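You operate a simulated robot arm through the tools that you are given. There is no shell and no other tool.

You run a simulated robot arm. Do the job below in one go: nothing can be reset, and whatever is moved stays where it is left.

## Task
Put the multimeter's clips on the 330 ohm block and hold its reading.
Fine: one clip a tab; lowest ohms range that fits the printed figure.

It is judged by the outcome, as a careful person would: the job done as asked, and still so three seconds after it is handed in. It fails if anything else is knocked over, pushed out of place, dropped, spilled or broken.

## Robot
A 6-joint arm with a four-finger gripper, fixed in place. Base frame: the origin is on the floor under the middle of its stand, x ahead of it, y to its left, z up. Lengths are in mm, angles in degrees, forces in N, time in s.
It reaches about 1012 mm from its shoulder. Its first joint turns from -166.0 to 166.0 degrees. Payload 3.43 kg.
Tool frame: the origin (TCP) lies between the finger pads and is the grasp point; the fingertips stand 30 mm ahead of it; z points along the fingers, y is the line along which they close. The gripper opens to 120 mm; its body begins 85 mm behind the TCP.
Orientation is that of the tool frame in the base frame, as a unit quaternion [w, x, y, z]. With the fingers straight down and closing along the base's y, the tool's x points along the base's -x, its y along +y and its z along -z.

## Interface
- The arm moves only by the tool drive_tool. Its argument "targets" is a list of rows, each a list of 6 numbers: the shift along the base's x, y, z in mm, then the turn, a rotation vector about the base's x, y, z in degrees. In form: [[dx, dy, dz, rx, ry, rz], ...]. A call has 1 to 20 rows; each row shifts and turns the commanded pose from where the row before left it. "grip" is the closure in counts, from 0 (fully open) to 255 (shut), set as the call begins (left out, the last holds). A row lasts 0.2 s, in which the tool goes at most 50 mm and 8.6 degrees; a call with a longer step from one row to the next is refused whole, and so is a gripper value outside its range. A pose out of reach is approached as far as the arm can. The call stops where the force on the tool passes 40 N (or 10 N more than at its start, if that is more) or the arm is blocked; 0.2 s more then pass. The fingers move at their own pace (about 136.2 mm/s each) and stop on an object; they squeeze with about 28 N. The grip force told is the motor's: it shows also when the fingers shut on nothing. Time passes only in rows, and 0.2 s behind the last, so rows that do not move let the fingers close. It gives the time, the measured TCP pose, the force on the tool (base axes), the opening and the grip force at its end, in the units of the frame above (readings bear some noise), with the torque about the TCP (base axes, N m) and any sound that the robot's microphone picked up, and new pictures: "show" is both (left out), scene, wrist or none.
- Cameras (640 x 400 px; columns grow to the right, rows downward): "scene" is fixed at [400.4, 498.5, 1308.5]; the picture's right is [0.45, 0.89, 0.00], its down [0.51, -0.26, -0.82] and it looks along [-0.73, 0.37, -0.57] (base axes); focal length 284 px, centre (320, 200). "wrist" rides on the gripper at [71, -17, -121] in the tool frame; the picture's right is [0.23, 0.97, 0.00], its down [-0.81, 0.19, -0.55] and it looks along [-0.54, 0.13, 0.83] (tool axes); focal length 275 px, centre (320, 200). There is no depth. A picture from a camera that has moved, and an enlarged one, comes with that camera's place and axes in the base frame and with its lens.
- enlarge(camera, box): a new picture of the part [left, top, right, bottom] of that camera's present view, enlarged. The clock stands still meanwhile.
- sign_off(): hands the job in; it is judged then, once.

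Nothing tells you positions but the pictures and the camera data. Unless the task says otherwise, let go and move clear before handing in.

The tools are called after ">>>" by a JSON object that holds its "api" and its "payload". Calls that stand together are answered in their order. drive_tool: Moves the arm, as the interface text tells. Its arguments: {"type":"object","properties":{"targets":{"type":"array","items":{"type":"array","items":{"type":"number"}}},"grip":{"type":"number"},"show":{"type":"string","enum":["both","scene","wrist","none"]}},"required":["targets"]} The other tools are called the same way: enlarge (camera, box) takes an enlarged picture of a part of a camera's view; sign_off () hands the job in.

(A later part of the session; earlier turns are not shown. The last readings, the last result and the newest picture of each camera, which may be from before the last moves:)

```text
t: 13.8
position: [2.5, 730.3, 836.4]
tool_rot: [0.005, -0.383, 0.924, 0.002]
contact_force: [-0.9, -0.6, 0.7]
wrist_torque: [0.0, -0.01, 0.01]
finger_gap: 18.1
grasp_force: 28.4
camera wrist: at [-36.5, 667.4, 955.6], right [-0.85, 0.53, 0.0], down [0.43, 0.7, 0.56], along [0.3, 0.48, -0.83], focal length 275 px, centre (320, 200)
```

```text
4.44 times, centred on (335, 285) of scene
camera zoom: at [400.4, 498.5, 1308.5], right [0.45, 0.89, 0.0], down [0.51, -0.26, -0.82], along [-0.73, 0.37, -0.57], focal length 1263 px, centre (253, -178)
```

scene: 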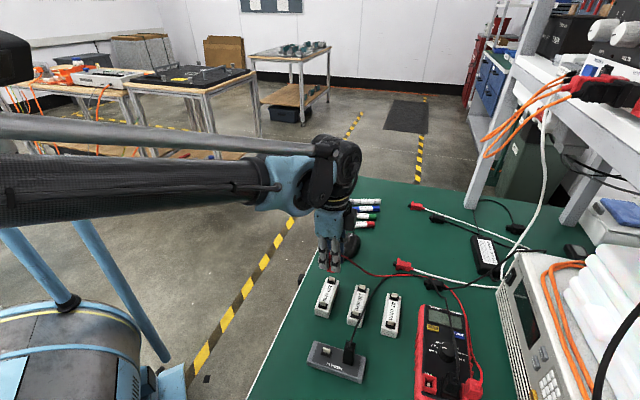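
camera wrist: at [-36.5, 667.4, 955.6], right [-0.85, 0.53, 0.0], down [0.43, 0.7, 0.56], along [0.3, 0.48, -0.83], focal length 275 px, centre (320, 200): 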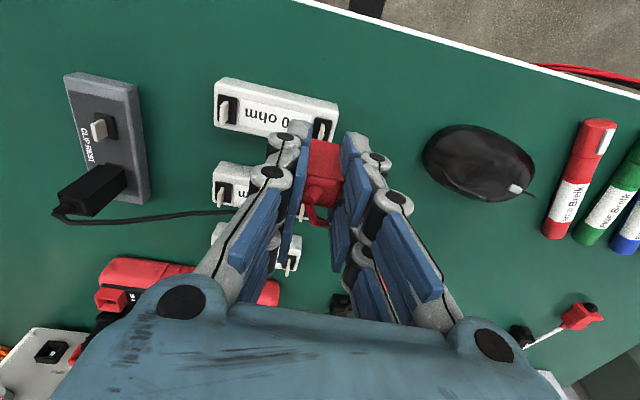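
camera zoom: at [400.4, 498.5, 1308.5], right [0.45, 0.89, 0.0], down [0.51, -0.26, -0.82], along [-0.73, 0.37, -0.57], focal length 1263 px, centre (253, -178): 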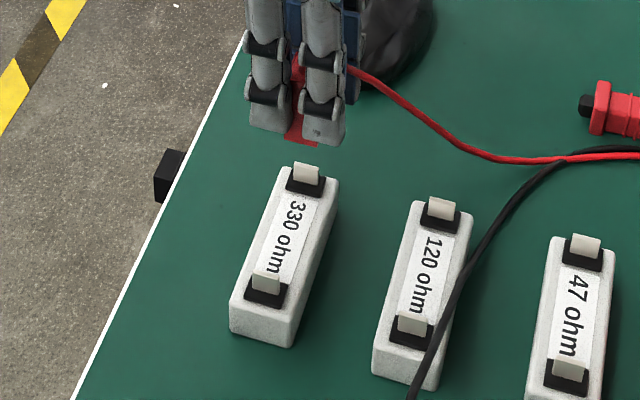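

>>> {"api": "drive_tool", "payload": {"targets": [[-0.5, -0.7, -6, 0, 0, 0], [0, 0, -6, 0, 0, 0], [0, 0, -5, 0, 0, 0], [0, 0, 0, 0, 0, 0], [0, 0, 0, 0, 0, 0], [0, 0, 0, 0, 0, 0]]}}

>>> {"api": "enlarge", "payload": {"camera": "wrist", "box": [295, 85, 355, 165]}}

>>> {"api": "enlarge", "payload": {"camera": "scene", "box": [300, 250, 360, 320]}}

```text
t: 15.2
position: [4.2, 729.3, 817.3]
tool_rot: [0.005, -0.382, 0.924, 0.003]
contact_force: [0.2, -0.4, -0.3]
wrist_torque: [-0.01, 0.0, 0.01]
finger_gap: 18.0
grasp_force: 27.8
camera wrist: at [-35.9, 665.6, 937.5], right [-0.85, 0.53, 0.0], down [0.43, 0.7, 0.56], along [0.3, 0.48, -0.83], focal length 275 px, centre (320, 200)
```

scene: 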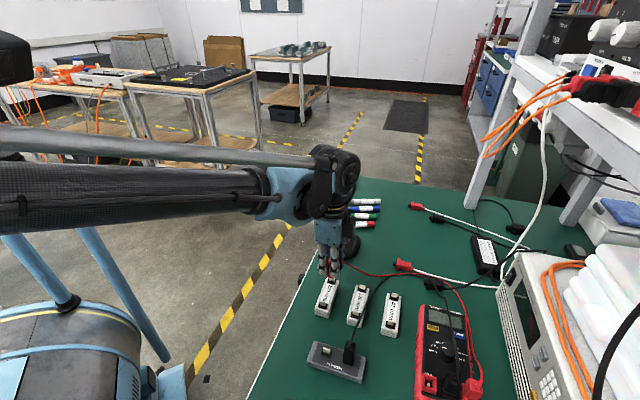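
wrist: 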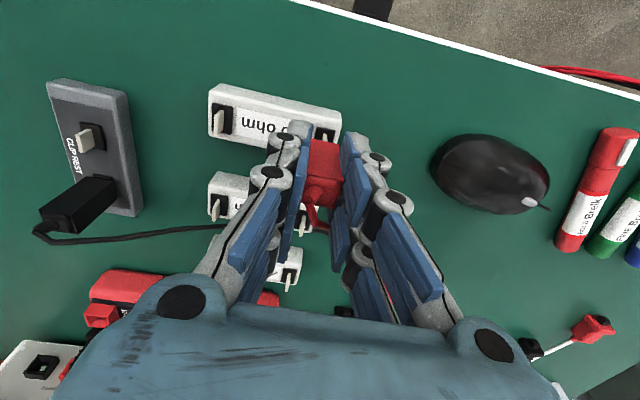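

```text
5.00 times, centred on (325, 125) of wrist
camera zoom: at [-35.9, 665.6, 937.5], right [-0.85, 0.53, 0.0], down [0.43, 0.7, 0.56], along [0.3, 0.48, -0.83], focal length 1376 px, centre (295, 575)
```

zoom: 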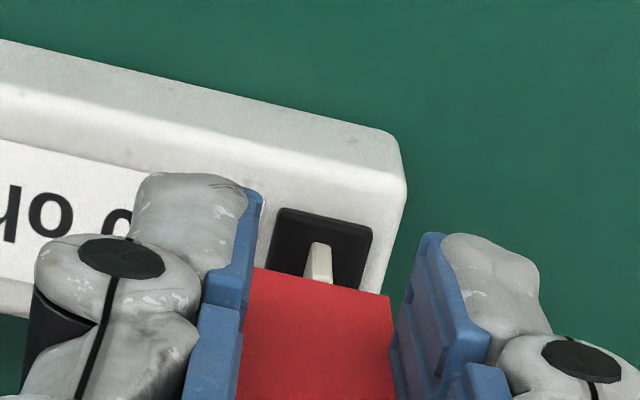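

```text
5.71 times, centred on (330, 285) of scene
camera zoom: at [400.4, 498.5, 1308.5], right [0.45, 0.89, 0.0], down [0.51, -0.26, -0.82], along [-0.73, 0.37, -0.57], focal length 1624 px, centre (263, -286)
```

zoom: 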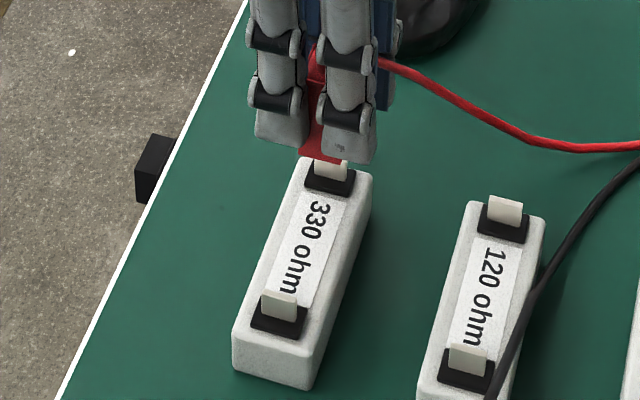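

>>> {"api": "enlarge", "payload": {"camera": "scene", "box": [320, 262, 350, 292]}}

>>> {"api": "enlarge", "payload": {"camera": "wrist", "box": [305, 115, 345, 155]}}

```text
13.33 times, centred on (335, 277) of scene
camera zoom: at [400.4, 498.5, 1308.5], right [0.45, 0.89, 0.0], down [0.51, -0.26, -0.82], along [-0.73, 0.37, -0.57], focal length 3789 px, centre (120, -827)
```

zoom: 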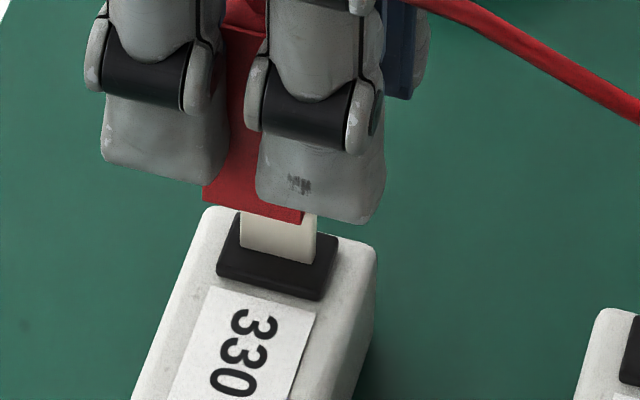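

```text
10.00 times, centred on (325, 135) of wrist
camera zoom: at [-35.9, 665.6, 937.5], right [-0.85, 0.53, 0.0], down [0.43, 0.7, 0.56], along [0.3, 0.48, -0.83], focal length 2753 px, centre (270, 850)
```

zoom: 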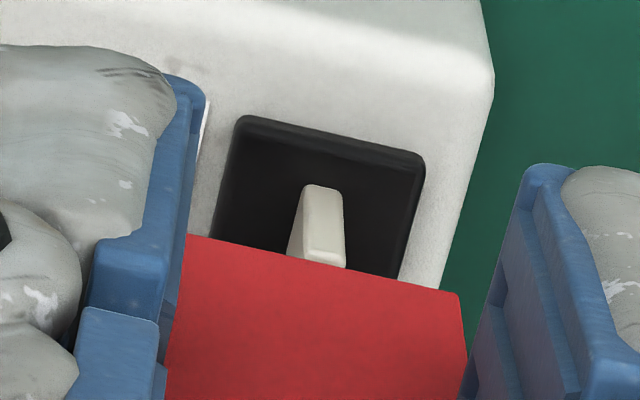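

The scene view shows the clip sitting about 2.3 mm too far toward the robot side of the tab. I'll correct by that amount and go down to just above the tab for a check.

>>> {"api": "drive_tool", "payload": {"targets": [[0.7, 1.0, 0, 0, 0, 0], [0.6, 0.9, -1.5, 0, 0, 0], [0, 0, -1.5, 0, 0, 0], [0, 0, 0, 0, 0, 0], [0, 0, 0, 0, 0, 0], [0, 0, 0, 0, 0, 0], [0, 0, 0, 0, 0, 0]], "show": "none"}}

>>> {"api": "enlarge", "payload": {"camera": "scene", "box": [320, 262, 350, 292]}}

>>> {"api": "enlarge", "payload": {"camera": "wrist", "box": [305, 115, 345, 155]}}

```text
t: 16.8
position: [4.2, 731.5, 815.7]
tool_rot: [0.005, -0.383, 0.924, 0.003]
contact_force: [0.2, -0.7, -0.8]
wrist_torque: [0.01, 0.01, 0.01]
finger_gap: 17.9
grasp_force: 27.5
```

```text
13.33 times, centred on (335, 277) of scene
camera zoom: at [400.4, 498.5, 1308.5], right [0.45, 0.89, 0.0], down [0.51, -0.26, -0.82], along [-0.73, 0.37, -0.57], focal length 3789 px, centre (120, -827)
```

zoom: 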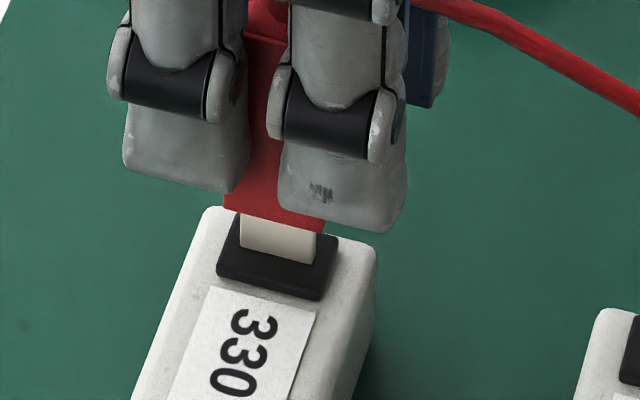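

```text
10.00 times, centred on (325, 135) of wrist
camera zoom: at [-34.3, 669.1, 935.1], right [-0.85, 0.53, 0.0], down [0.43, 0.7, 0.56], along [0.3, 0.48, -0.83], focal length 2753 px, centre (270, 850)
```

zoom: 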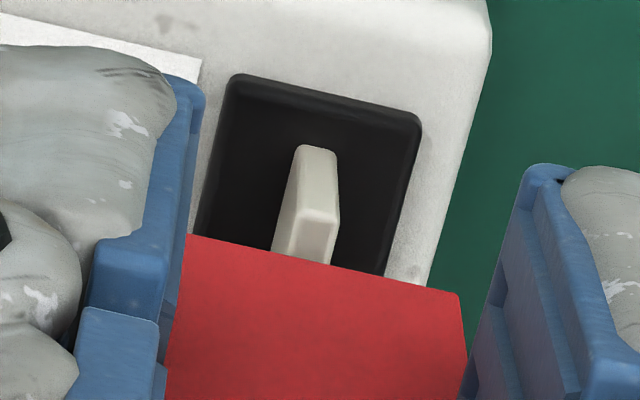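

>>> {"api": "drive_tool", "payload": {"targets": [[-0.9, -0.9, 0, 0, 0, 0], [0, 0, 0, 0, 0, 0], [0, 0, 0, 0, 0, 0], [0, 0, 0, 0, 0, 0]], "show": "none"}}

>>> {"api": "enlarge", "payload": {"camera": "scene", "box": [320, 262, 350, 292]}}

>>> {"api": "enlarge", "payload": {"camera": "wrist", "box": [305, 115, 345, 155]}}

```text
t: 17.8
position: [3.0, 731.2, 815.2]
tool_rot: [0.005, -0.383, 0.924, 0.003]
contact_force: [0.0, -0.6, -0.2]
wrist_torque: [-0.01, 0.01, -0.02]
finger_gap: 17.9
grasp_force: 28.2
```

```text
13.33 times, centred on (335, 277) of scene
camera zoom: at [400.4, 498.5, 1308.5], right [0.45, 0.89, 0.0], down [0.51, -0.26, -0.82], along [-0.73, 0.37, -0.57], focal length 3789 px, centre (120, -827)
```

zoom: 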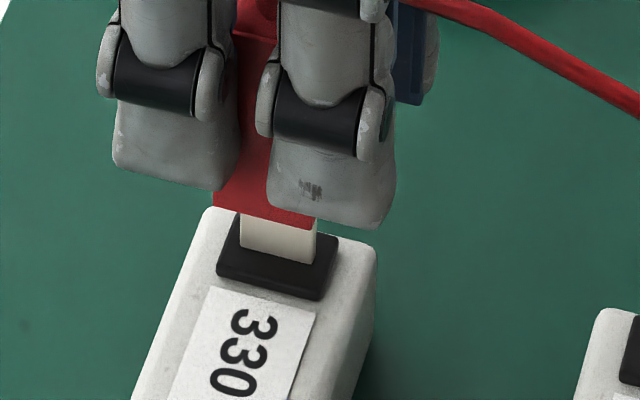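

```text
10.00 times, centred on (325, 135) of wrist
camera zoom: at [-36.0, 667.9, 934.6], right [-0.85, 0.53, 0.0], down [0.43, 0.7, 0.56], along [0.3, 0.48, -0.83], focal length 2753 px, centre (270, 850)
```

zoom: 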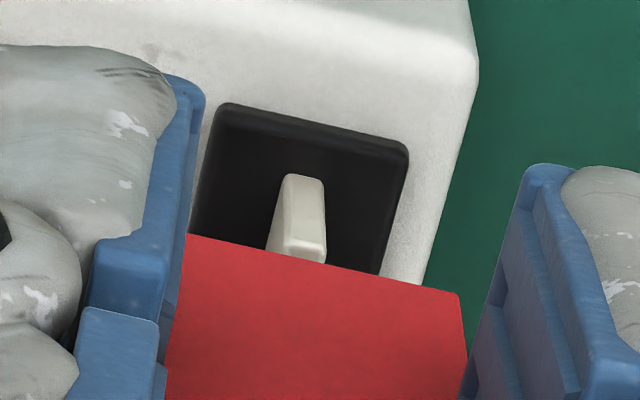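

>>> {"api": "drive_tool", "payload": {"targets": [[0.9, -0.3, 0, 0, 0, 0], [0, 0, 0, 0, 0, 0], [0, 0, 0, 0, 0, 0], [0, 0, 0, 0, 0, 0]], "show": "none"}}

>>> {"api": "enlarge", "payload": {"camera": "scene", "box": [320, 262, 350, 292]}}

>>> {"api": "enlarge", "payload": {"camera": "wrist", "box": [305, 115, 345, 155]}}

```text
t: 18.8
position: [4.4, 731.4, 815.8]
tool_rot: [0.004, -0.383, 0.924, 0.003]
contact_force: [-0.1, -0.4, -0.8]
wrist_torque: [0.02, 0.02, 0.0]
finger_gap: 17.8
grasp_force: 27.9
```

```text
13.33 times, centred on (335, 277) of scene
camera zoom: at [400.4, 498.5, 1308.5], right [0.45, 0.89, 0.0], down [0.51, -0.26, -0.82], along [-0.73, 0.37, -0.57], focal length 3789 px, centre (120, -827)
```

zoom: 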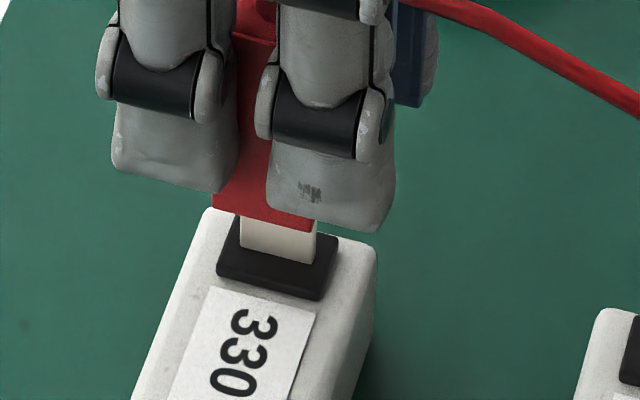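

```text
10.00 times, centred on (325, 135) of wrist
camera zoom: at [-35.5, 667.5, 934.8], right [-0.85, 0.53, 0.0], down [0.43, 0.7, 0.56], along [0.3, 0.48, -0.83], focal length 2753 px, centre (270, 850)
```

zoom: 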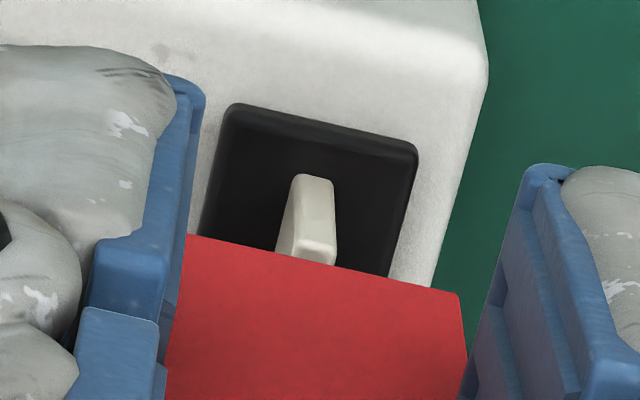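

Alignment is now within about 0.4 mm both ways. I'll lower slowly onto the tab.

>>> {"api": "drive_tool", "payload": {"targets": [[0, 0, -2, 0, 0, 0], [0, 0, -2, 0, 0, 0], [0, 0, -2, 0, 0, 0], [0, 0, -2, 0, 0, 0], [0, 0, -2, 0, 0, 0], [0, 0, 0, 0, 0, 0], [0, 0, 0, 0, 0, 0]], "show": "none"}}

>>> {"api": "enlarge", "payload": {"camera": "scene", "box": [320, 262, 350, 292]}}

>>> {"api": "enlarge", "payload": {"camera": "wrist", "box": [305, 120, 345, 160]}}

```text
t: 20.4
position: [5.4, 731.8, 804.5]
tool_rot: [0.004, -0.382, 0.924, 0.003]
contact_force: [-1.6, 1.4, 1.9]
wrist_torque: [0.05, 0.06, 0.03]
finger_gap: 18.1
grasp_force: 27.3
```

```text
13.33 times, centred on (335, 277) of scene
camera zoom: at [400.4, 498.5, 1308.5], right [0.45, 0.89, 0.0], down [0.51, -0.26, -0.82], along [-0.73, 0.37, -0.57], focal length 3789 px, centre (120, -827)
```

zoom: 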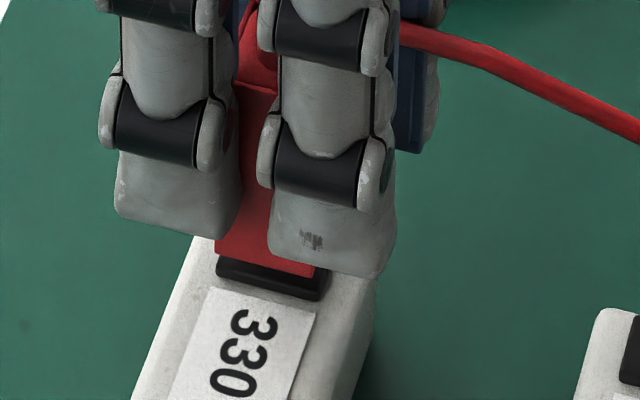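

```text
10.00 times, centred on (325, 140) of wrist
camera zoom: at [-34.1, 667.3, 924.2], right [-0.85, 0.53, 0.0], down [0.43, 0.7, 0.56], along [0.3, 0.48, -0.83], focal length 2753 px, centre (270, 800)
```

zoom: 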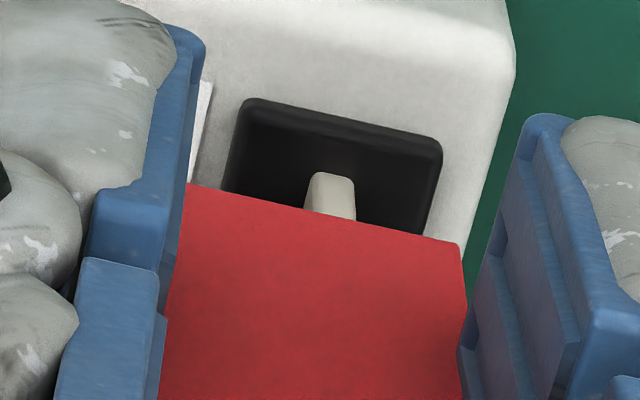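

The clip is going onto the tab with only slight sideways force. I'll correct that and continue down gently.

>>> {"api": "drive_tool", "payload": {"targets": [[-0.5, 0.5, 0, 0, 0, 0], [0, 0, -1.5, 0, 0, 0], [0, 0, -1.5, 0, 0, 0], [0, 0, -1.5, 0, 0, 0], [0, 0, 0, 0, 0, 0]], "show": "none"}}

>>> {"api": "enlarge", "payload": {"camera": "scene", "box": [320, 262, 350, 292]}}

>>> {"api": "enlarge", "payload": {"camera": "wrist", "box": [305, 120, 345, 160]}}

```text
t: 21.6
position: [5.0, 730.4, 799.6]
tool_rot: [0.004, -0.383, 0.924, 0.003]
contact_force: [0.5, -0.3, -0.8]
wrist_torque: [0.01, 0.02, 0.0]
finger_gap: 18.1
grasp_force: 28.2
```

```text
13.33 times, centred on (335, 277) of scene
camera zoom: at [400.4, 498.5, 1308.5], right [0.45, 0.89, 0.0], down [0.51, -0.26, -0.82], along [-0.73, 0.37, -0.57], focal length 3789 px, centre (120, -827)
```

zoom: 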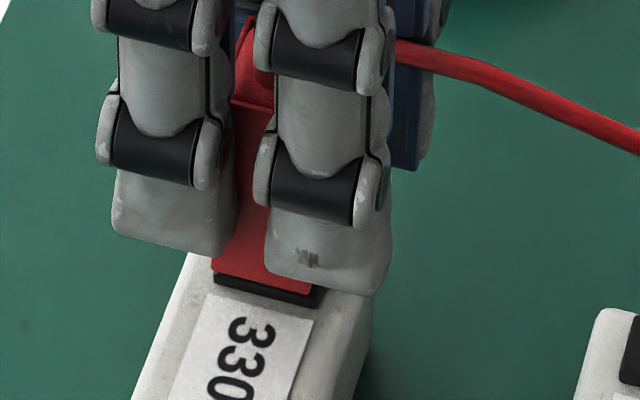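

```text
10.00 times, centred on (325, 140) of wrist
camera zoom: at [-34.8, 667.2, 919.0], right [-0.85, 0.53, 0.0], down [0.43, 0.7, 0.56], along [0.3, 0.48, -0.83], focal length 2753 px, centre (270, 800)
```

zoom: 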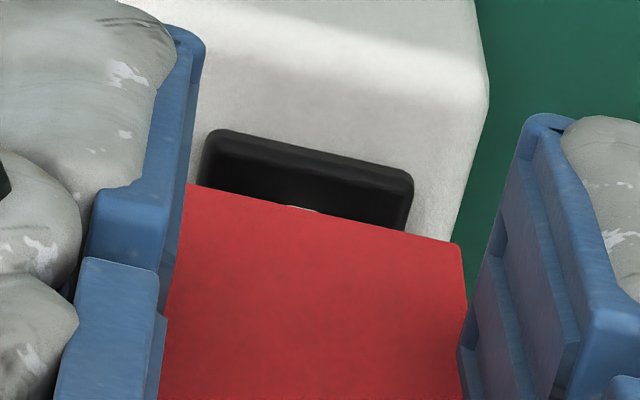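

>>> {"api": "drive_tool", "payload": {"targets": [[0.3, -0.3, -1, 0, 0, 0], [0, 0, -1.5, 0, 0, 0], [0, 0, -1.5, 0, 0, 0], [0, 0, 0, 0, 0, 0]], "show": "none"}}

>>> {"api": "enlarge", "payload": {"camera": "scene", "box": [320, 262, 350, 292]}}

>>> {"api": "enlarge", "payload": {"camera": "wrist", "box": [305, 120, 345, 160]}}

```text
t: 22.6
position: [4.4, 731.2, 797.1]
tool_rot: [0.005, -0.383, 0.924, 0.002]
contact_force: [0.0, 0.4, -0.8]
wrist_torque: [0.01, 0.01, 0.01]
finger_gap: 17.7
grasp_force: 28.3
```

```text
13.33 times, centred on (335, 277) of scene
camera zoom: at [400.4, 498.5, 1308.5], right [0.45, 0.89, 0.0], down [0.51, -0.26, -0.82], along [-0.73, 0.37, -0.57], focal length 3789 px, centre (120, -827)
```

zoom: 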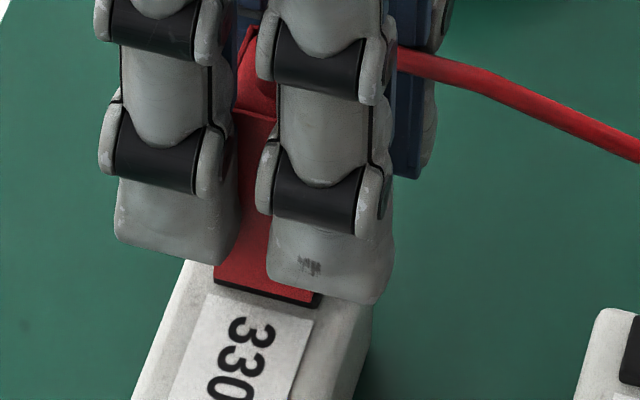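

```text
10.00 times, centred on (325, 140) of wrist
camera zoom: at [-34.8, 667.7, 916.5], right [-0.85, 0.53, 0.0], down [0.43, 0.7, 0.56], along [0.3, 0.48, -0.83], focal length 2753 px, centre (270, 800)
```

zoom: 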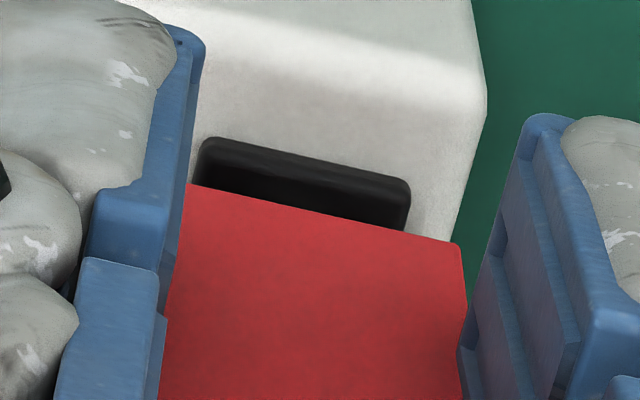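

>>> {"api": "drive_tool", "payload": {"targets": [[0, 0, -1, 0, 0, 0], [0, 0, -1, 0, 0, 0], [0, 0, -1, 0, 0, 0], [0, 0, 0, 0, 0, 0]], "show": "none"}}

>>> {"api": "enlarge", "payload": {"camera": "scene", "box": [320, 262, 350, 292]}}

>>> {"api": "enlarge", "payload": {"camera": "wrist", "box": [305, 120, 345, 160]}}

```text
t: 23.6
position: [5.7, 730.7, 794.6]
tool_rot: [0.005, -0.382, 0.924, 0.003]
contact_force: [0.4, 0.4, 15.3]
wrist_torque: [-0.01, -0.04, -0.01]
finger_gap: 17.9
grasp_force: 28.6
```

```text
13.33 times, centred on (335, 277) of scene
camera zoom: at [400.4, 498.5, 1308.5], right [0.45, 0.89, 0.0], down [0.51, -0.26, -0.82], along [-0.73, 0.37, -0.57], focal length 3789 px, centre (120, -827)
```

zoom: 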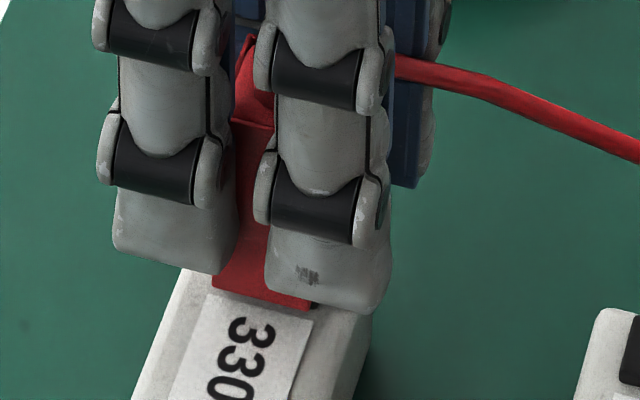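

```text
10.00 times, centred on (325, 140) of wrist
camera zoom: at [-34.8, 667.2, 914.2], right [-0.85, 0.53, 0.0], down [0.43, 0.7, 0.56], along [0.3, 0.48, -0.83], focal length 2753 px, centre (270, 800)
```

zoom: 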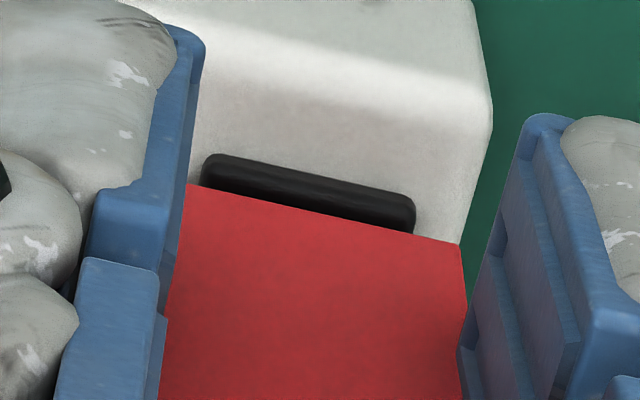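

Force rose to 15 N with the clip down over the pad, so it is seated. I'll ease off slightly, release, and check.

>>> {"api": "drive_tool", "payload": {"targets": [[0, 0, 0.7, 0, 0, 0], [0, 0, 0, 0, 0, 0]], "show": "none"}}

>>> {"api": "drive_tool", "payload": {"targets": [[0, 0, 0, 0, 0, 0], [0, 0, 0, 0, 0, 0], [0, 0, 0, 0, 0, 0], [0, 0, 0, 0, 0, 0]], "grip": 165}}

>>> {"api": "enlarge", "payload": {"camera": "scene", "box": [310, 250, 360, 300]}}

>>> {"api": "enlarge", "payload": {"camera": "wrist", "box": [280, 110, 370, 210]}}

```text
t: 24.2
position: [4.6, 731.4, 794.2]
tool_rot: [0.006, -0.383, 0.924, 0.003]
contact_force: [4.8, -2.4, 9.8]
wrist_torque: [-0.08, -0.17, 0.02]
finger_gap: 18.0
grasp_force: 27.5
```

```text
t: 25.2
position: [3.6, 730.1, 794.4]
tool_rot: [0.004, -0.383, 0.924, 0.003]
contact_force: [0.4, 0.1, -0.8]
wrist_torque: [0.01, 0.01, 0.01]
finger_gap: 42.2
grasp_force: 0.1
camera wrist: at [-35.4, 667.6, 914.1], right [-0.85, 0.53, 0.0], down [0.43, 0.7, 0.56], along [0.3, 0.48, -0.83], focal length 275 px, centre (320, 200)
```

scene: 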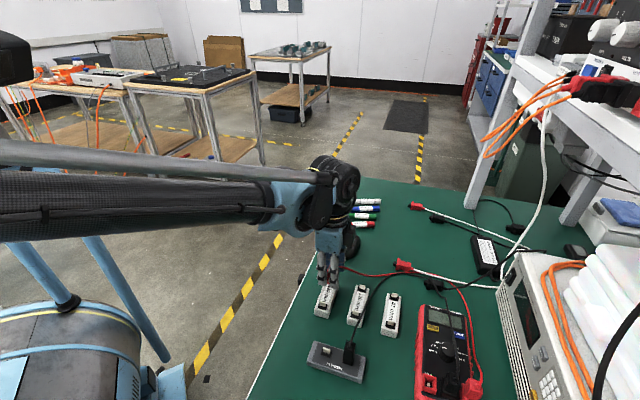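
wrist: 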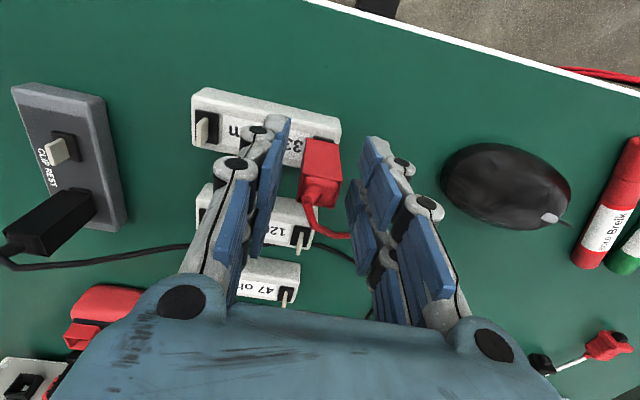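

```text
8.00 times, centred on (335, 275) of scene
camera zoom: at [400.4, 498.5, 1308.5], right [0.45, 0.89, 0.0], down [0.51, -0.26, -0.82], along [-0.73, 0.37, -0.57], focal length 2274 px, centre (200, -400)
```

zoom: 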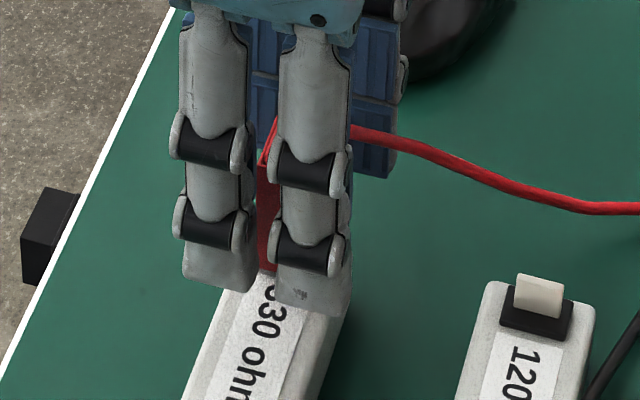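

```text
4.00 times, centred on (325, 160) of wrist
camera zoom: at [-35.4, 667.6, 914.1], right [-0.85, 0.53, 0.0], down [0.43, 0.7, 0.56], along [0.3, 0.48, -0.83], focal length 1101 px, centre (300, 360)
```

zoom: 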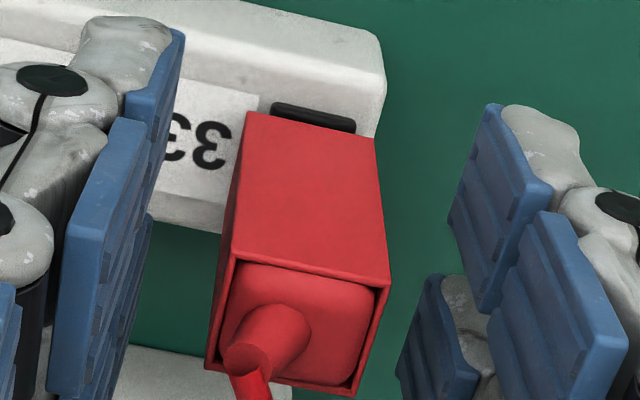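

The red clip stays upright on tab B after release. I'll rise straight up and confirm.

>>> {"api": "drive_tool", "payload": {"targets": [[0, 0, 5, 0, 0, 0], [0, 0, 10, 0, 0, 0], [0, 0, 15, 0, 0, 0], [0, 0, 20, 0, 0, 0], [0, 0, 25, 0, 0, 0], [0, 0, 10, 0, 0, 0]]}}

>>> {"api": "enlarge", "payload": {"camera": "scene", "box": [305, 260, 375, 330]}}

>>> {"api": "enlarge", "payload": {"camera": "wrist", "box": [200, 50, 370, 170]}}

```text
t: 26.6
position: [5.3, 731.5, 880.5]
tool_rot: [0.005, -0.382, 0.924, 0.003]
contact_force: [0.3, 0.4, 0.5]
wrist_torque: [0.0, 0.0, 0.02]
finger_gap: 42.2
grasp_force: 0.2
camera wrist: at [-34.0, 667.5, 999.2], right [-0.85, 0.53, 0.0], down [0.43, 0.7, 0.56], along [0.3, 0.48, -0.83], focal length 275 px, centre (320, 200)
```

scene: 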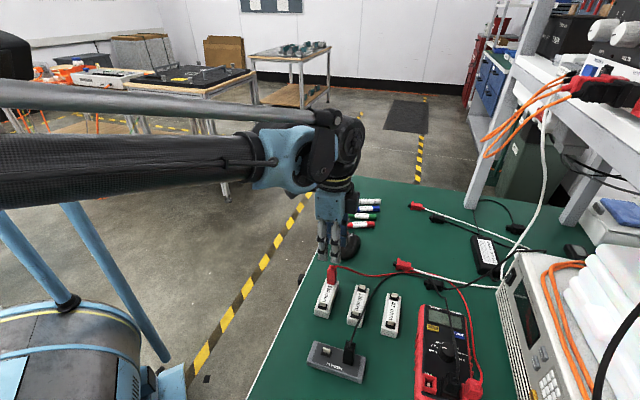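
wrist: 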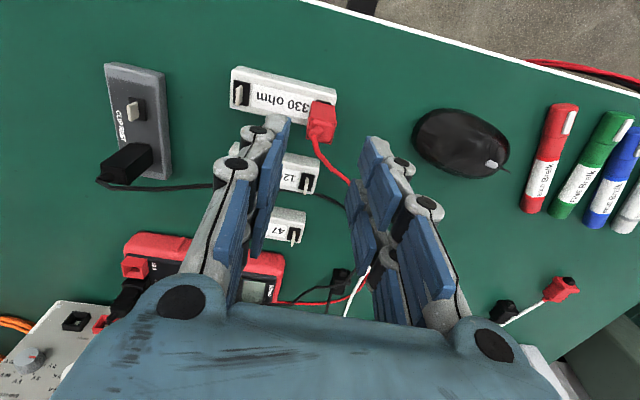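

```text
5.71 times, centred on (340, 295) of scene
camera zoom: at [400.4, 498.5, 1308.5], right [0.45, 0.89, 0.0], down [0.51, -0.26, -0.82], along [-0.73, 0.37, -0.57], focal length 1624 px, centre (206, -343)
```

zoom: 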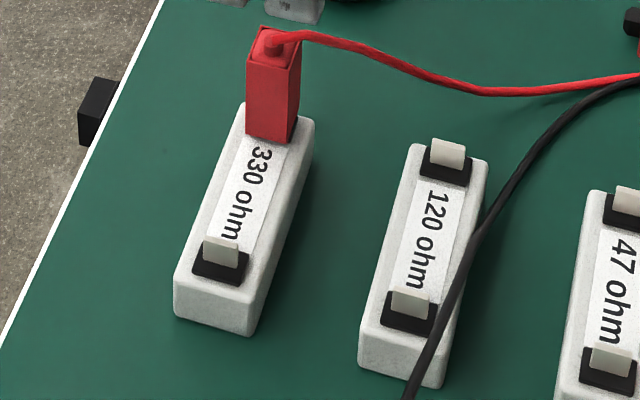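

```text
3.33 times, centred on (285, 110) of wrist
camera zoom: at [-34.0, 667.5, 999.2], right [-0.85, 0.53, 0.0], down [0.43, 0.7, 0.56], along [0.3, 0.48, -0.83], focal length 918 px, centre (437, 500)
```

zoom: 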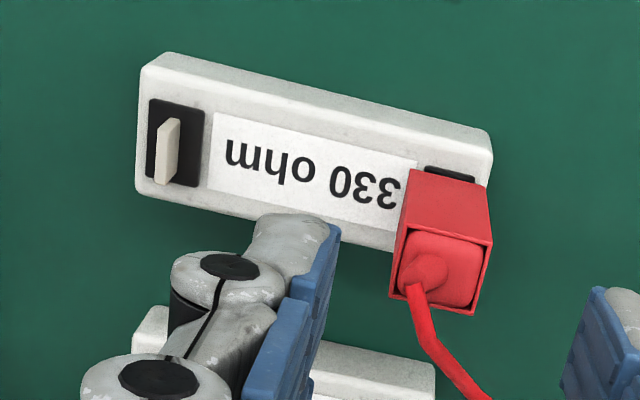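

The red clip is firmly on tab B of the 330 block. Next I'll go above the black clip at about (178, 672).

>>> {"api": "drive_tool", "payload": {"targets": [[19.3, -6.5, 0, 0, 0, 0], [19.3, -6.5, 0, 0, 0, 0], [19.3, -6.5, 0, 0, 0, 0], [19.3, -6.5, 0, 0, 0, 0], [19.3, -6.5, 0, 0, 0, 0], [19.3, -6.5, 0, 0, 0, 0], [19.3, -6.5, 0, 0, 0, 0], [19.3, -6.5, 0, 0, 0, 0], [19, -6.8, 0, 0, 0, 0], [0, 0, 0, 0, 0, 0], [0, 0, 0, 0, 0, 0], [0, 0, 0, 0, 0, 0]], "grip": 110}}

>>> {"api": "enlarge", "payload": {"camera": "wrist", "box": [260, 60, 380, 200]}}

>>> {"api": "enlarge", "payload": {"camera": "scene", "box": [290, 270, 390, 390]}}

```text
t: 29.2
position: [177.9, 672.6, 881.8]
tool_rot: [0.005, -0.382, 0.924, 0.004]
contact_force: [0.0, 0.8, -0.6]
wrist_torque: [0.0, -0.03, 0.02]
finger_gap: 68.7
grasp_force: 0.1
camera wrist: at [138.9, 609.4, 1000.9], right [-0.85, 0.53, 0.0], down [0.43, 0.7, 0.56], along [0.3, 0.48, -0.83], focal length 275 px, centre (320, 200)
```

scene: 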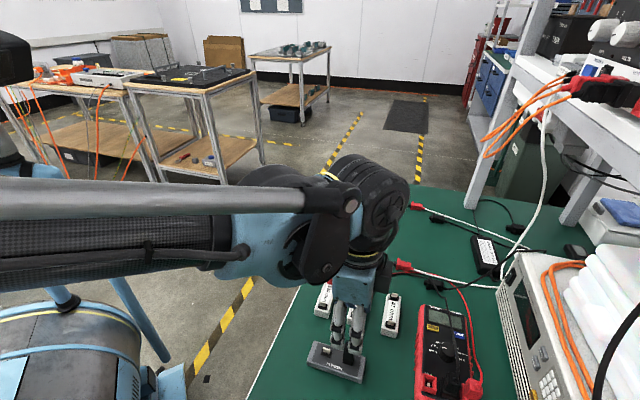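
wrist: 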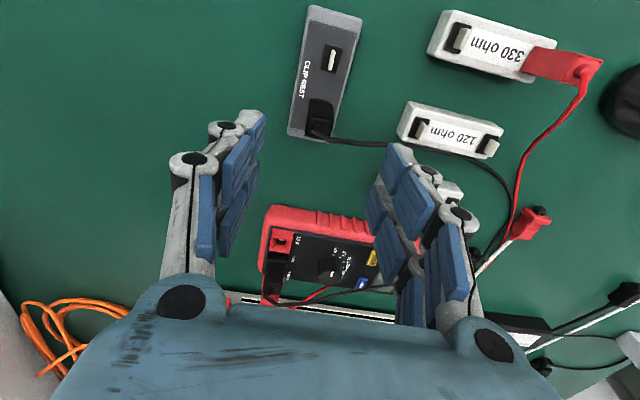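

```text
2.86 times, centred on (320, 130) of wrist
camera zoom: at [138.9, 609.4, 1000.9], right [-0.85, 0.53, 0.0], down [0.43, 0.7, 0.56], along [0.3, 0.48, -0.83], focal length 786 px, centre (320, 400)
```

zoom: 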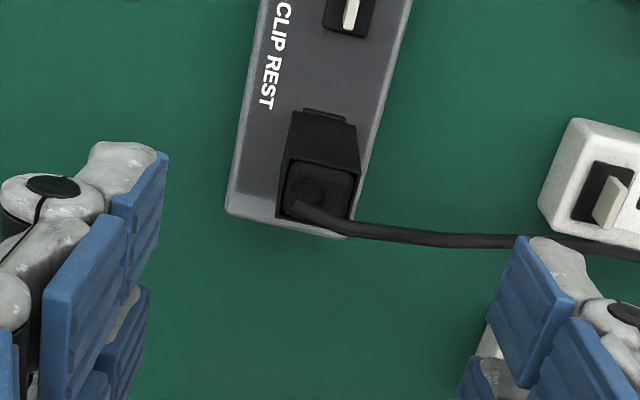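

```text
3.33 times, centred on (340, 330) of scene
camera zoom: at [400.4, 498.5, 1308.5], right [0.45, 0.89, 0.0], down [0.51, -0.26, -0.82], along [-0.73, 0.37, -0.57], focal length 947 px, centre (253, -233)
```

zoom: 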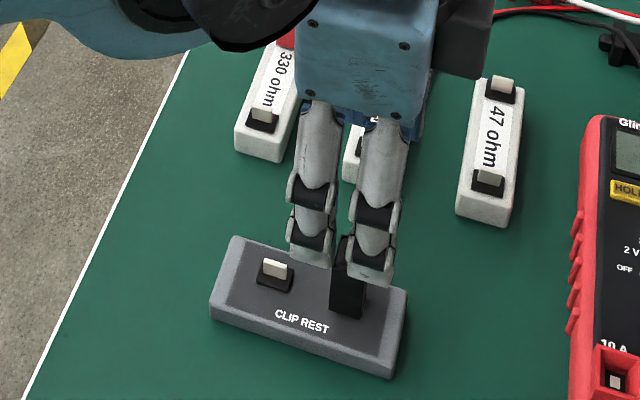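

>>> {"api": "drive_tool", "payload": {"targets": [[0.6, -0.6, -20, 0, 0, 0], [0, 0, -20, 0, 0, 0], [0, 0, -18, 0, 0, 0], [0, 0, 0, 0, 0, 0], [0, 0, 0, 0, 0, 0]], "show": "none"}}

>>> {"api": "enlarge", "payload": {"camera": "wrist", "box": [220, 60, 440, 240]}}

>>> {"api": "enlarge", "payload": {"camera": "scene", "box": [300, 300, 390, 390]}}

```text
t: 30.4
position: [179.1, 673.2, 822.6]
tool_rot: [0.006, -0.384, 0.924, 0.003]
contact_force: [1.2, 0.0, 0.7]
wrist_torque: [0.0, 0.0, 0.02]
finger_gap: 68.4
grasp_force: 0.0
```

```text
2.22 times, centred on (330, 150) of wrist
camera zoom: at [139.2, 609.7, 941.5], right [-0.85, 0.53, 0.0], down [0.43, 0.7, 0.56], along [0.3, 0.48, -0.83], focal length 612 px, centre (298, 311)
```

zoom: 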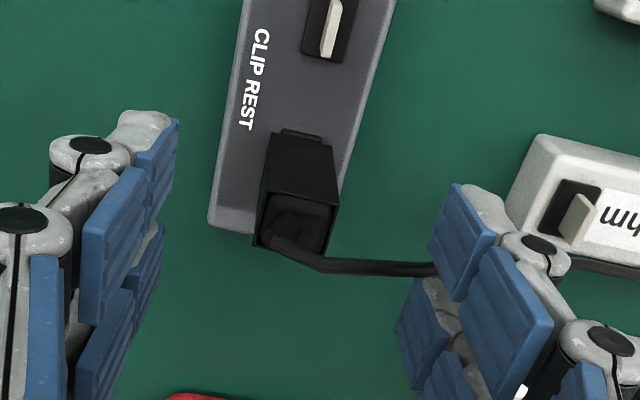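

```text
4.44 times, centred on (345, 345) of scene
camera zoom: at [400.4, 498.5, 1308.5], right [0.45, 0.89, 0.0], down [0.51, -0.26, -0.82], along [-0.73, 0.37, -0.57], focal length 1263 px, centre (209, -444)
```

zoom: 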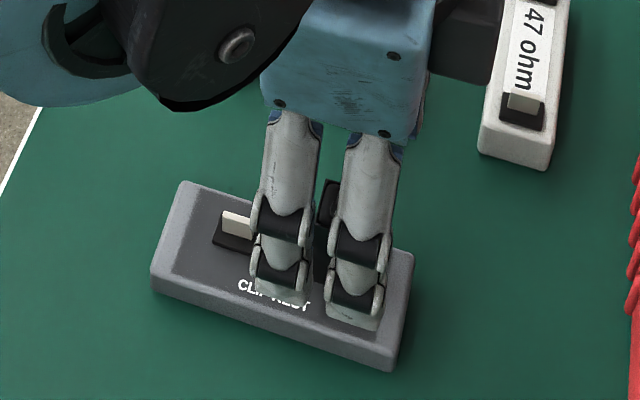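

>>> {"api": "drive_tool", "payload": {"targets": [[1.3, -1.3, -10, 0, 0, 0], [0, 0, -12, 0, 0, 0], [0, 0, -11, 0, 0, 0], [0, 0, 0, 0, 0, 0], [0, 0, 0, 0, 0, 0]], "show": "none"}}

>>> {"api": "enlarge", "payload": {"camera": "wrist", "box": [220, 80, 440, 260]}}

>>> {"api": "enlarge", "payload": {"camera": "scene", "box": [300, 300, 390, 390]}}

```text
t: 31.6
position: [180.3, 670.7, 788.5]
tool_rot: [0.005, -0.383, 0.924, 0.003]
contact_force: [0.0, -0.3, 0.5]
wrist_torque: [-0.02, 0.01, 0.01]
finger_gap: 68.3
grasp_force: 0.1
```

```text
2.22 times, centred on (330, 170) of wrist
camera zoom: at [140.3, 608.1, 908.1], right [-0.85, 0.53, 0.0], down [0.43, 0.7, 0.56], along [0.3, 0.48, -0.83], focal length 612 px, centre (298, 267)
```

zoom: 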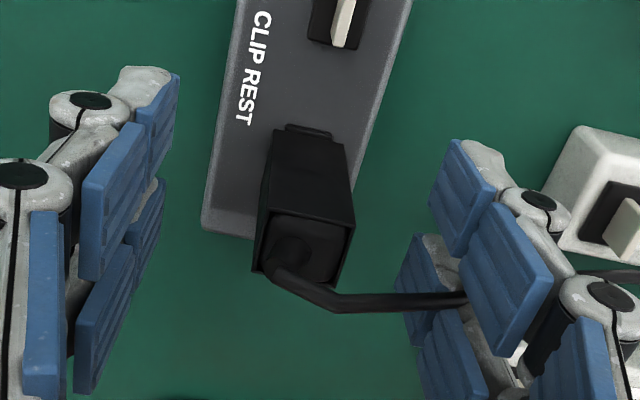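

```text
4.44 times, centred on (345, 345) of scene
camera zoom: at [400.4, 498.5, 1308.5], right [0.45, 0.89, 0.0], down [0.51, -0.26, -0.82], along [-0.73, 0.37, -0.57], focal length 1263 px, centre (209, -444)
```

zoom: 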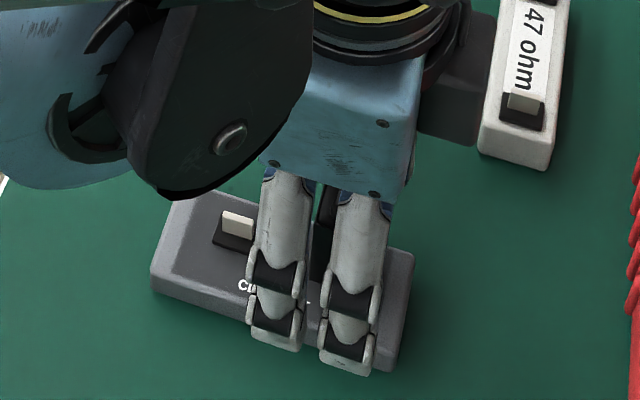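

>>> {"api": "drive_tool", "payload": {"targets": [[0, 0, 0, 0, 0, 0], [0, 0, 0, 0, 0, 0], [0, 0, 0, 0, 0, 0], [0, 0, 0, 0, 0, 0]], "grip": 255}}

>>> {"api": "enlarge", "payload": {"camera": "wrist", "box": [220, 80, 440, 260]}}

```text
t: 32.6
position: [178.6, 672.3, 789.5]
tool_rot: [0.005, -0.383, 0.924, 0.003]
contact_force: [-5.5, 11.4, 10.5]
wrist_torque: [0.39, 0.25, -0.02]
finger_gap: 18.2
grasp_force: 28.6
camera wrist: at [139.9, 608.3, 908.4], right [-0.85, 0.53, 0.0], down [0.43, 0.7, 0.56], along [0.3, 0.48, -0.83], focal length 275 px, centre (320, 200)
```

scene: 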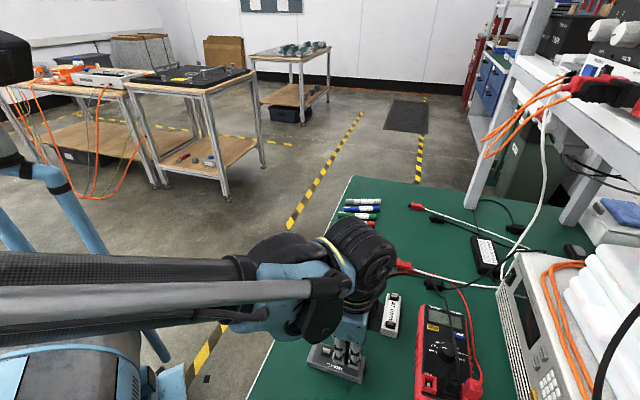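
wrist: 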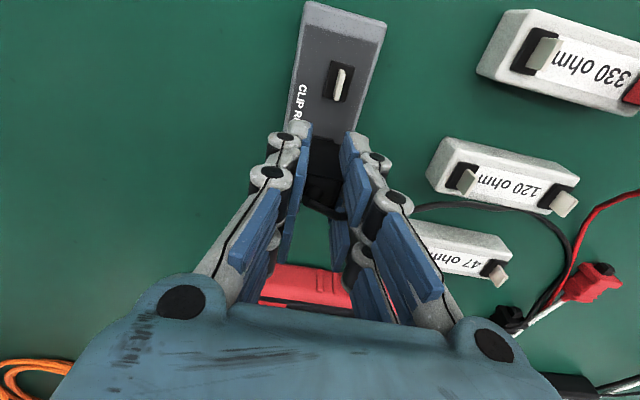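

```text
2.22 times, centred on (330, 170) of wrist
camera zoom: at [139.9, 608.3, 908.4], right [-0.85, 0.53, 0.0], down [0.43, 0.7, 0.56], along [0.3, 0.48, -0.83], focal length 612 px, centre (298, 267)
```

zoom: 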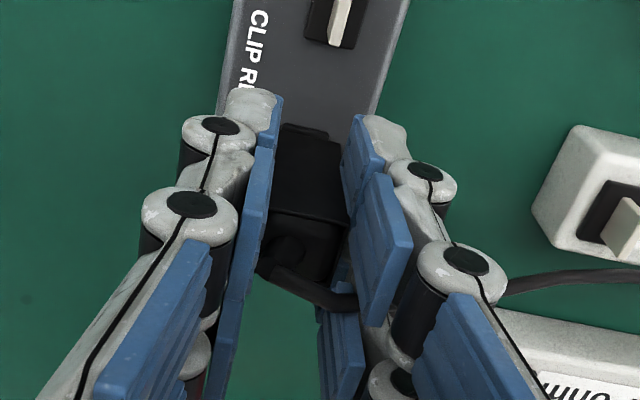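

Gripped, with some sideways load. I'll relieve it slightly and lift straight up.

>>> {"api": "drive_tool", "payload": {"targets": [[-0.6, 0.6, 0, 0, 0, 0], [0, 0, 0, 0, 0, 0]], "show": "none"}}

>>> {"api": "drive_tool", "payload": {"targets": [[0, 0, 4, 0, 0, 0], [0, 0, 6, 0, 0, 0], [0, 0, 10, 0, 0, 0], [0, 0, 12, 0, 0, 0], [0, 0, 15, 0, 0, 0], [0, 0, 15, 0, 0, 0], [0, 0, 10, 0, 0, 0], [0, 0, 0, 0, 0, 0]]}}

>>> {"api": "enlarge", "payload": {"camera": "wrist", "box": [295, 65, 355, 145]}}

>>> {"api": "enlarge", "payload": {"camera": "scene", "box": [300, 290, 390, 390]}}

```text
t: 33.2
position: [179.1, 671.6, 789.8]
tool_rot: [0.006, -0.383, 0.924, 0.003]
contact_force: [0.2, 18.5, 15.2]
wrist_torque: [0.47, -0.04, -0.06]
finger_gap: 18.0
grasp_force: 27.7
```

```text
t: 35.0
position: [179.5, 670.1, 860.3]
tool_rot: [0.005, -0.382, 0.924, 0.003]
contact_force: [0.3, -0.5, 0.1]
wrist_torque: [0.03, 0.03, 0.0]
finger_gap: 18.1
grasp_force: 27.8
camera wrist: at [139.9, 607.1, 979.5], right [-0.85, 0.53, 0.0], down [0.43, 0.7, 0.56], along [0.3, 0.48, -0.83], focal length 275 px, centre (320, 200)
```

scene: 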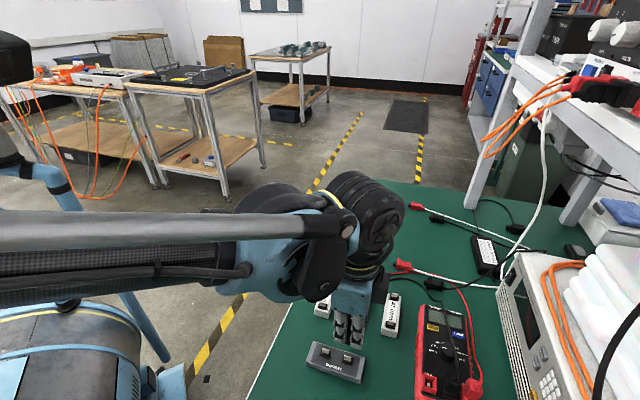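
wrist: 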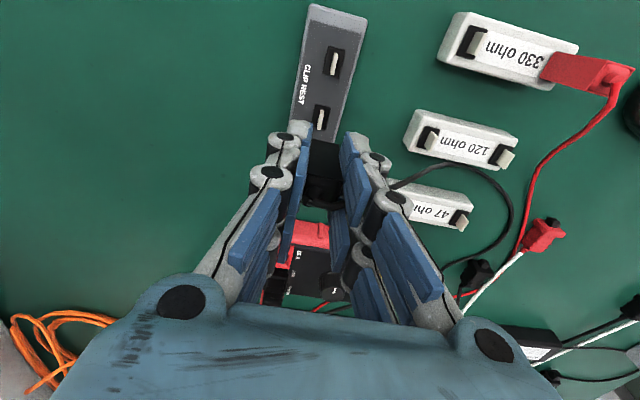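

```text
5.00 times, centred on (325, 105) of wrist
camera zoom: at [139.9, 607.1, 979.5], right [-0.85, 0.53, 0.0], down [0.43, 0.7, 0.56], along [0.3, 0.48, -0.83], focal length 1376 px, centre (295, 675)
```

zoom: 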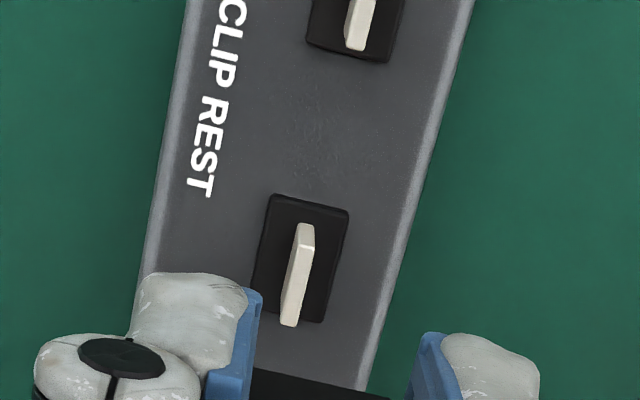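

```text
4.00 times, centred on (345, 340) of scene
camera zoom: at [400.4, 498.5, 1308.5], right [0.45, 0.89, 0.0], down [0.51, -0.26, -0.82], along [-0.73, 0.37, -0.57], focal length 1137 px, centre (220, -360)
```

zoom: 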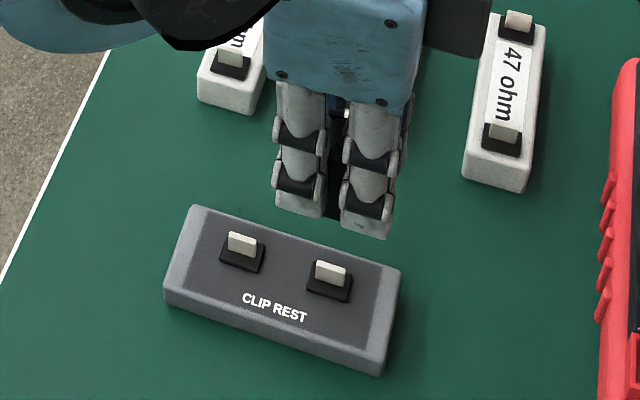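

The black clip is off the rest. I'll carry it over tab A of the 330 block at about (54.6, 681).

>>> {"api": "drive_tool", "payload": {"targets": [[-15.6, 1.3, 0, 0, 0, 0], [-15.6, 1.3, 0, 0, 0, 0], [-15.6, 1.3, 0, 0, 0, 0], [-15.6, 1.3, 0, 0, 0, 0], [-15.6, 1.3, 0, 0, 0, 0], [-15.6, 1.3, 0, 0, 0, 0], [-15.6, 1.4, 0, 0, 0, 0], [-15.4, 1.5, 0, 0, 0, 0], [0, 0, -8, 0, 0, 0], [0, 0, -8, 0, 0, 0], [0, 0, -8, 0, 0, 0], [0, 0, 0, 0, 0, 0], [0, 0, 0, 0, 0, 0], [0, 0, 0, 0, 0, 0]]}}

>>> {"api": "enlarge", "payload": {"camera": "wrist", "box": [295, 75, 355, 155]}}

>>> {"api": "enlarge", "payload": {"camera": "scene", "box": [300, 260, 350, 310]}}

```text
t: 38.0
position: [54.6, 682.5, 835.4]
tool_rot: [0.005, -0.383, 0.924, 0.003]
contact_force: [-0.7, 0.5, -0.8]
wrist_torque: [-0.02, 0.03, 0.01]
finger_gap: 18.1
grasp_force: 27.9
camera wrist: at [15.7, 618.7, 955.4], right [-0.85, 0.53, 0.0], down [0.43, 0.7, 0.56], along [0.3, 0.48, -0.83], focal length 275 px, centre (320, 200)
```

scene: 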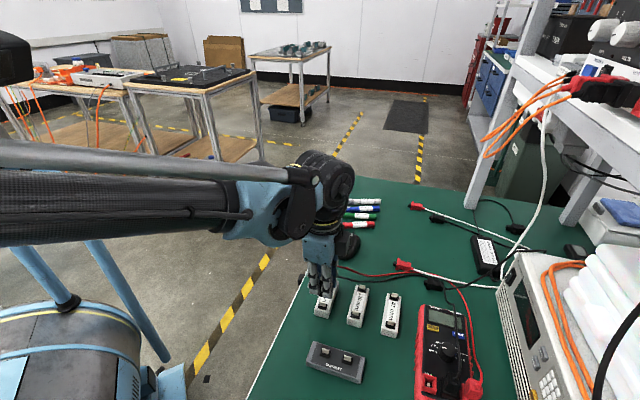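
wrist: 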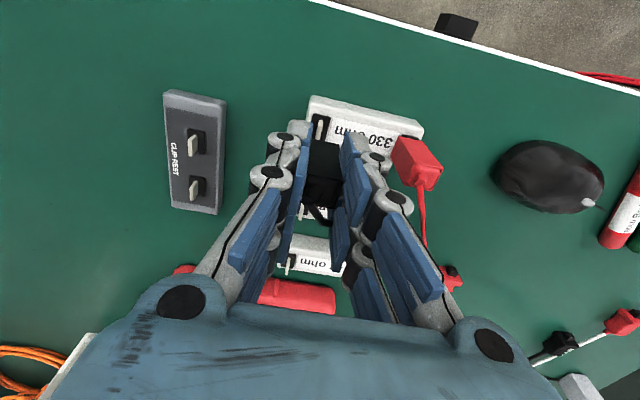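

```text
5.00 times, centred on (325, 115) of wrist
camera zoom: at [15.7, 618.7, 955.4], right [-0.85, 0.53, 0.0], down [0.43, 0.7, 0.56], along [0.3, 0.48, -0.83], focal length 1376 px, centre (295, 625)
```

zoom: 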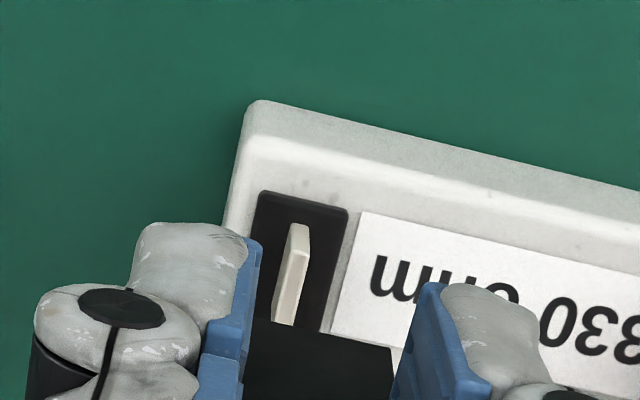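

```text
8.00 times, centred on (325, 285) of scene
camera zoom: at [400.4, 498.5, 1308.5], right [0.45, 0.89, 0.0], down [0.51, -0.26, -0.82], along [-0.73, 0.37, -0.57], focal length 2274 px, centre (280, -480)
```

zoom: 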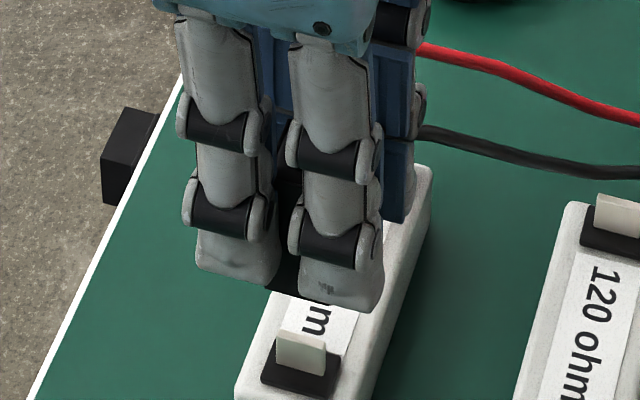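

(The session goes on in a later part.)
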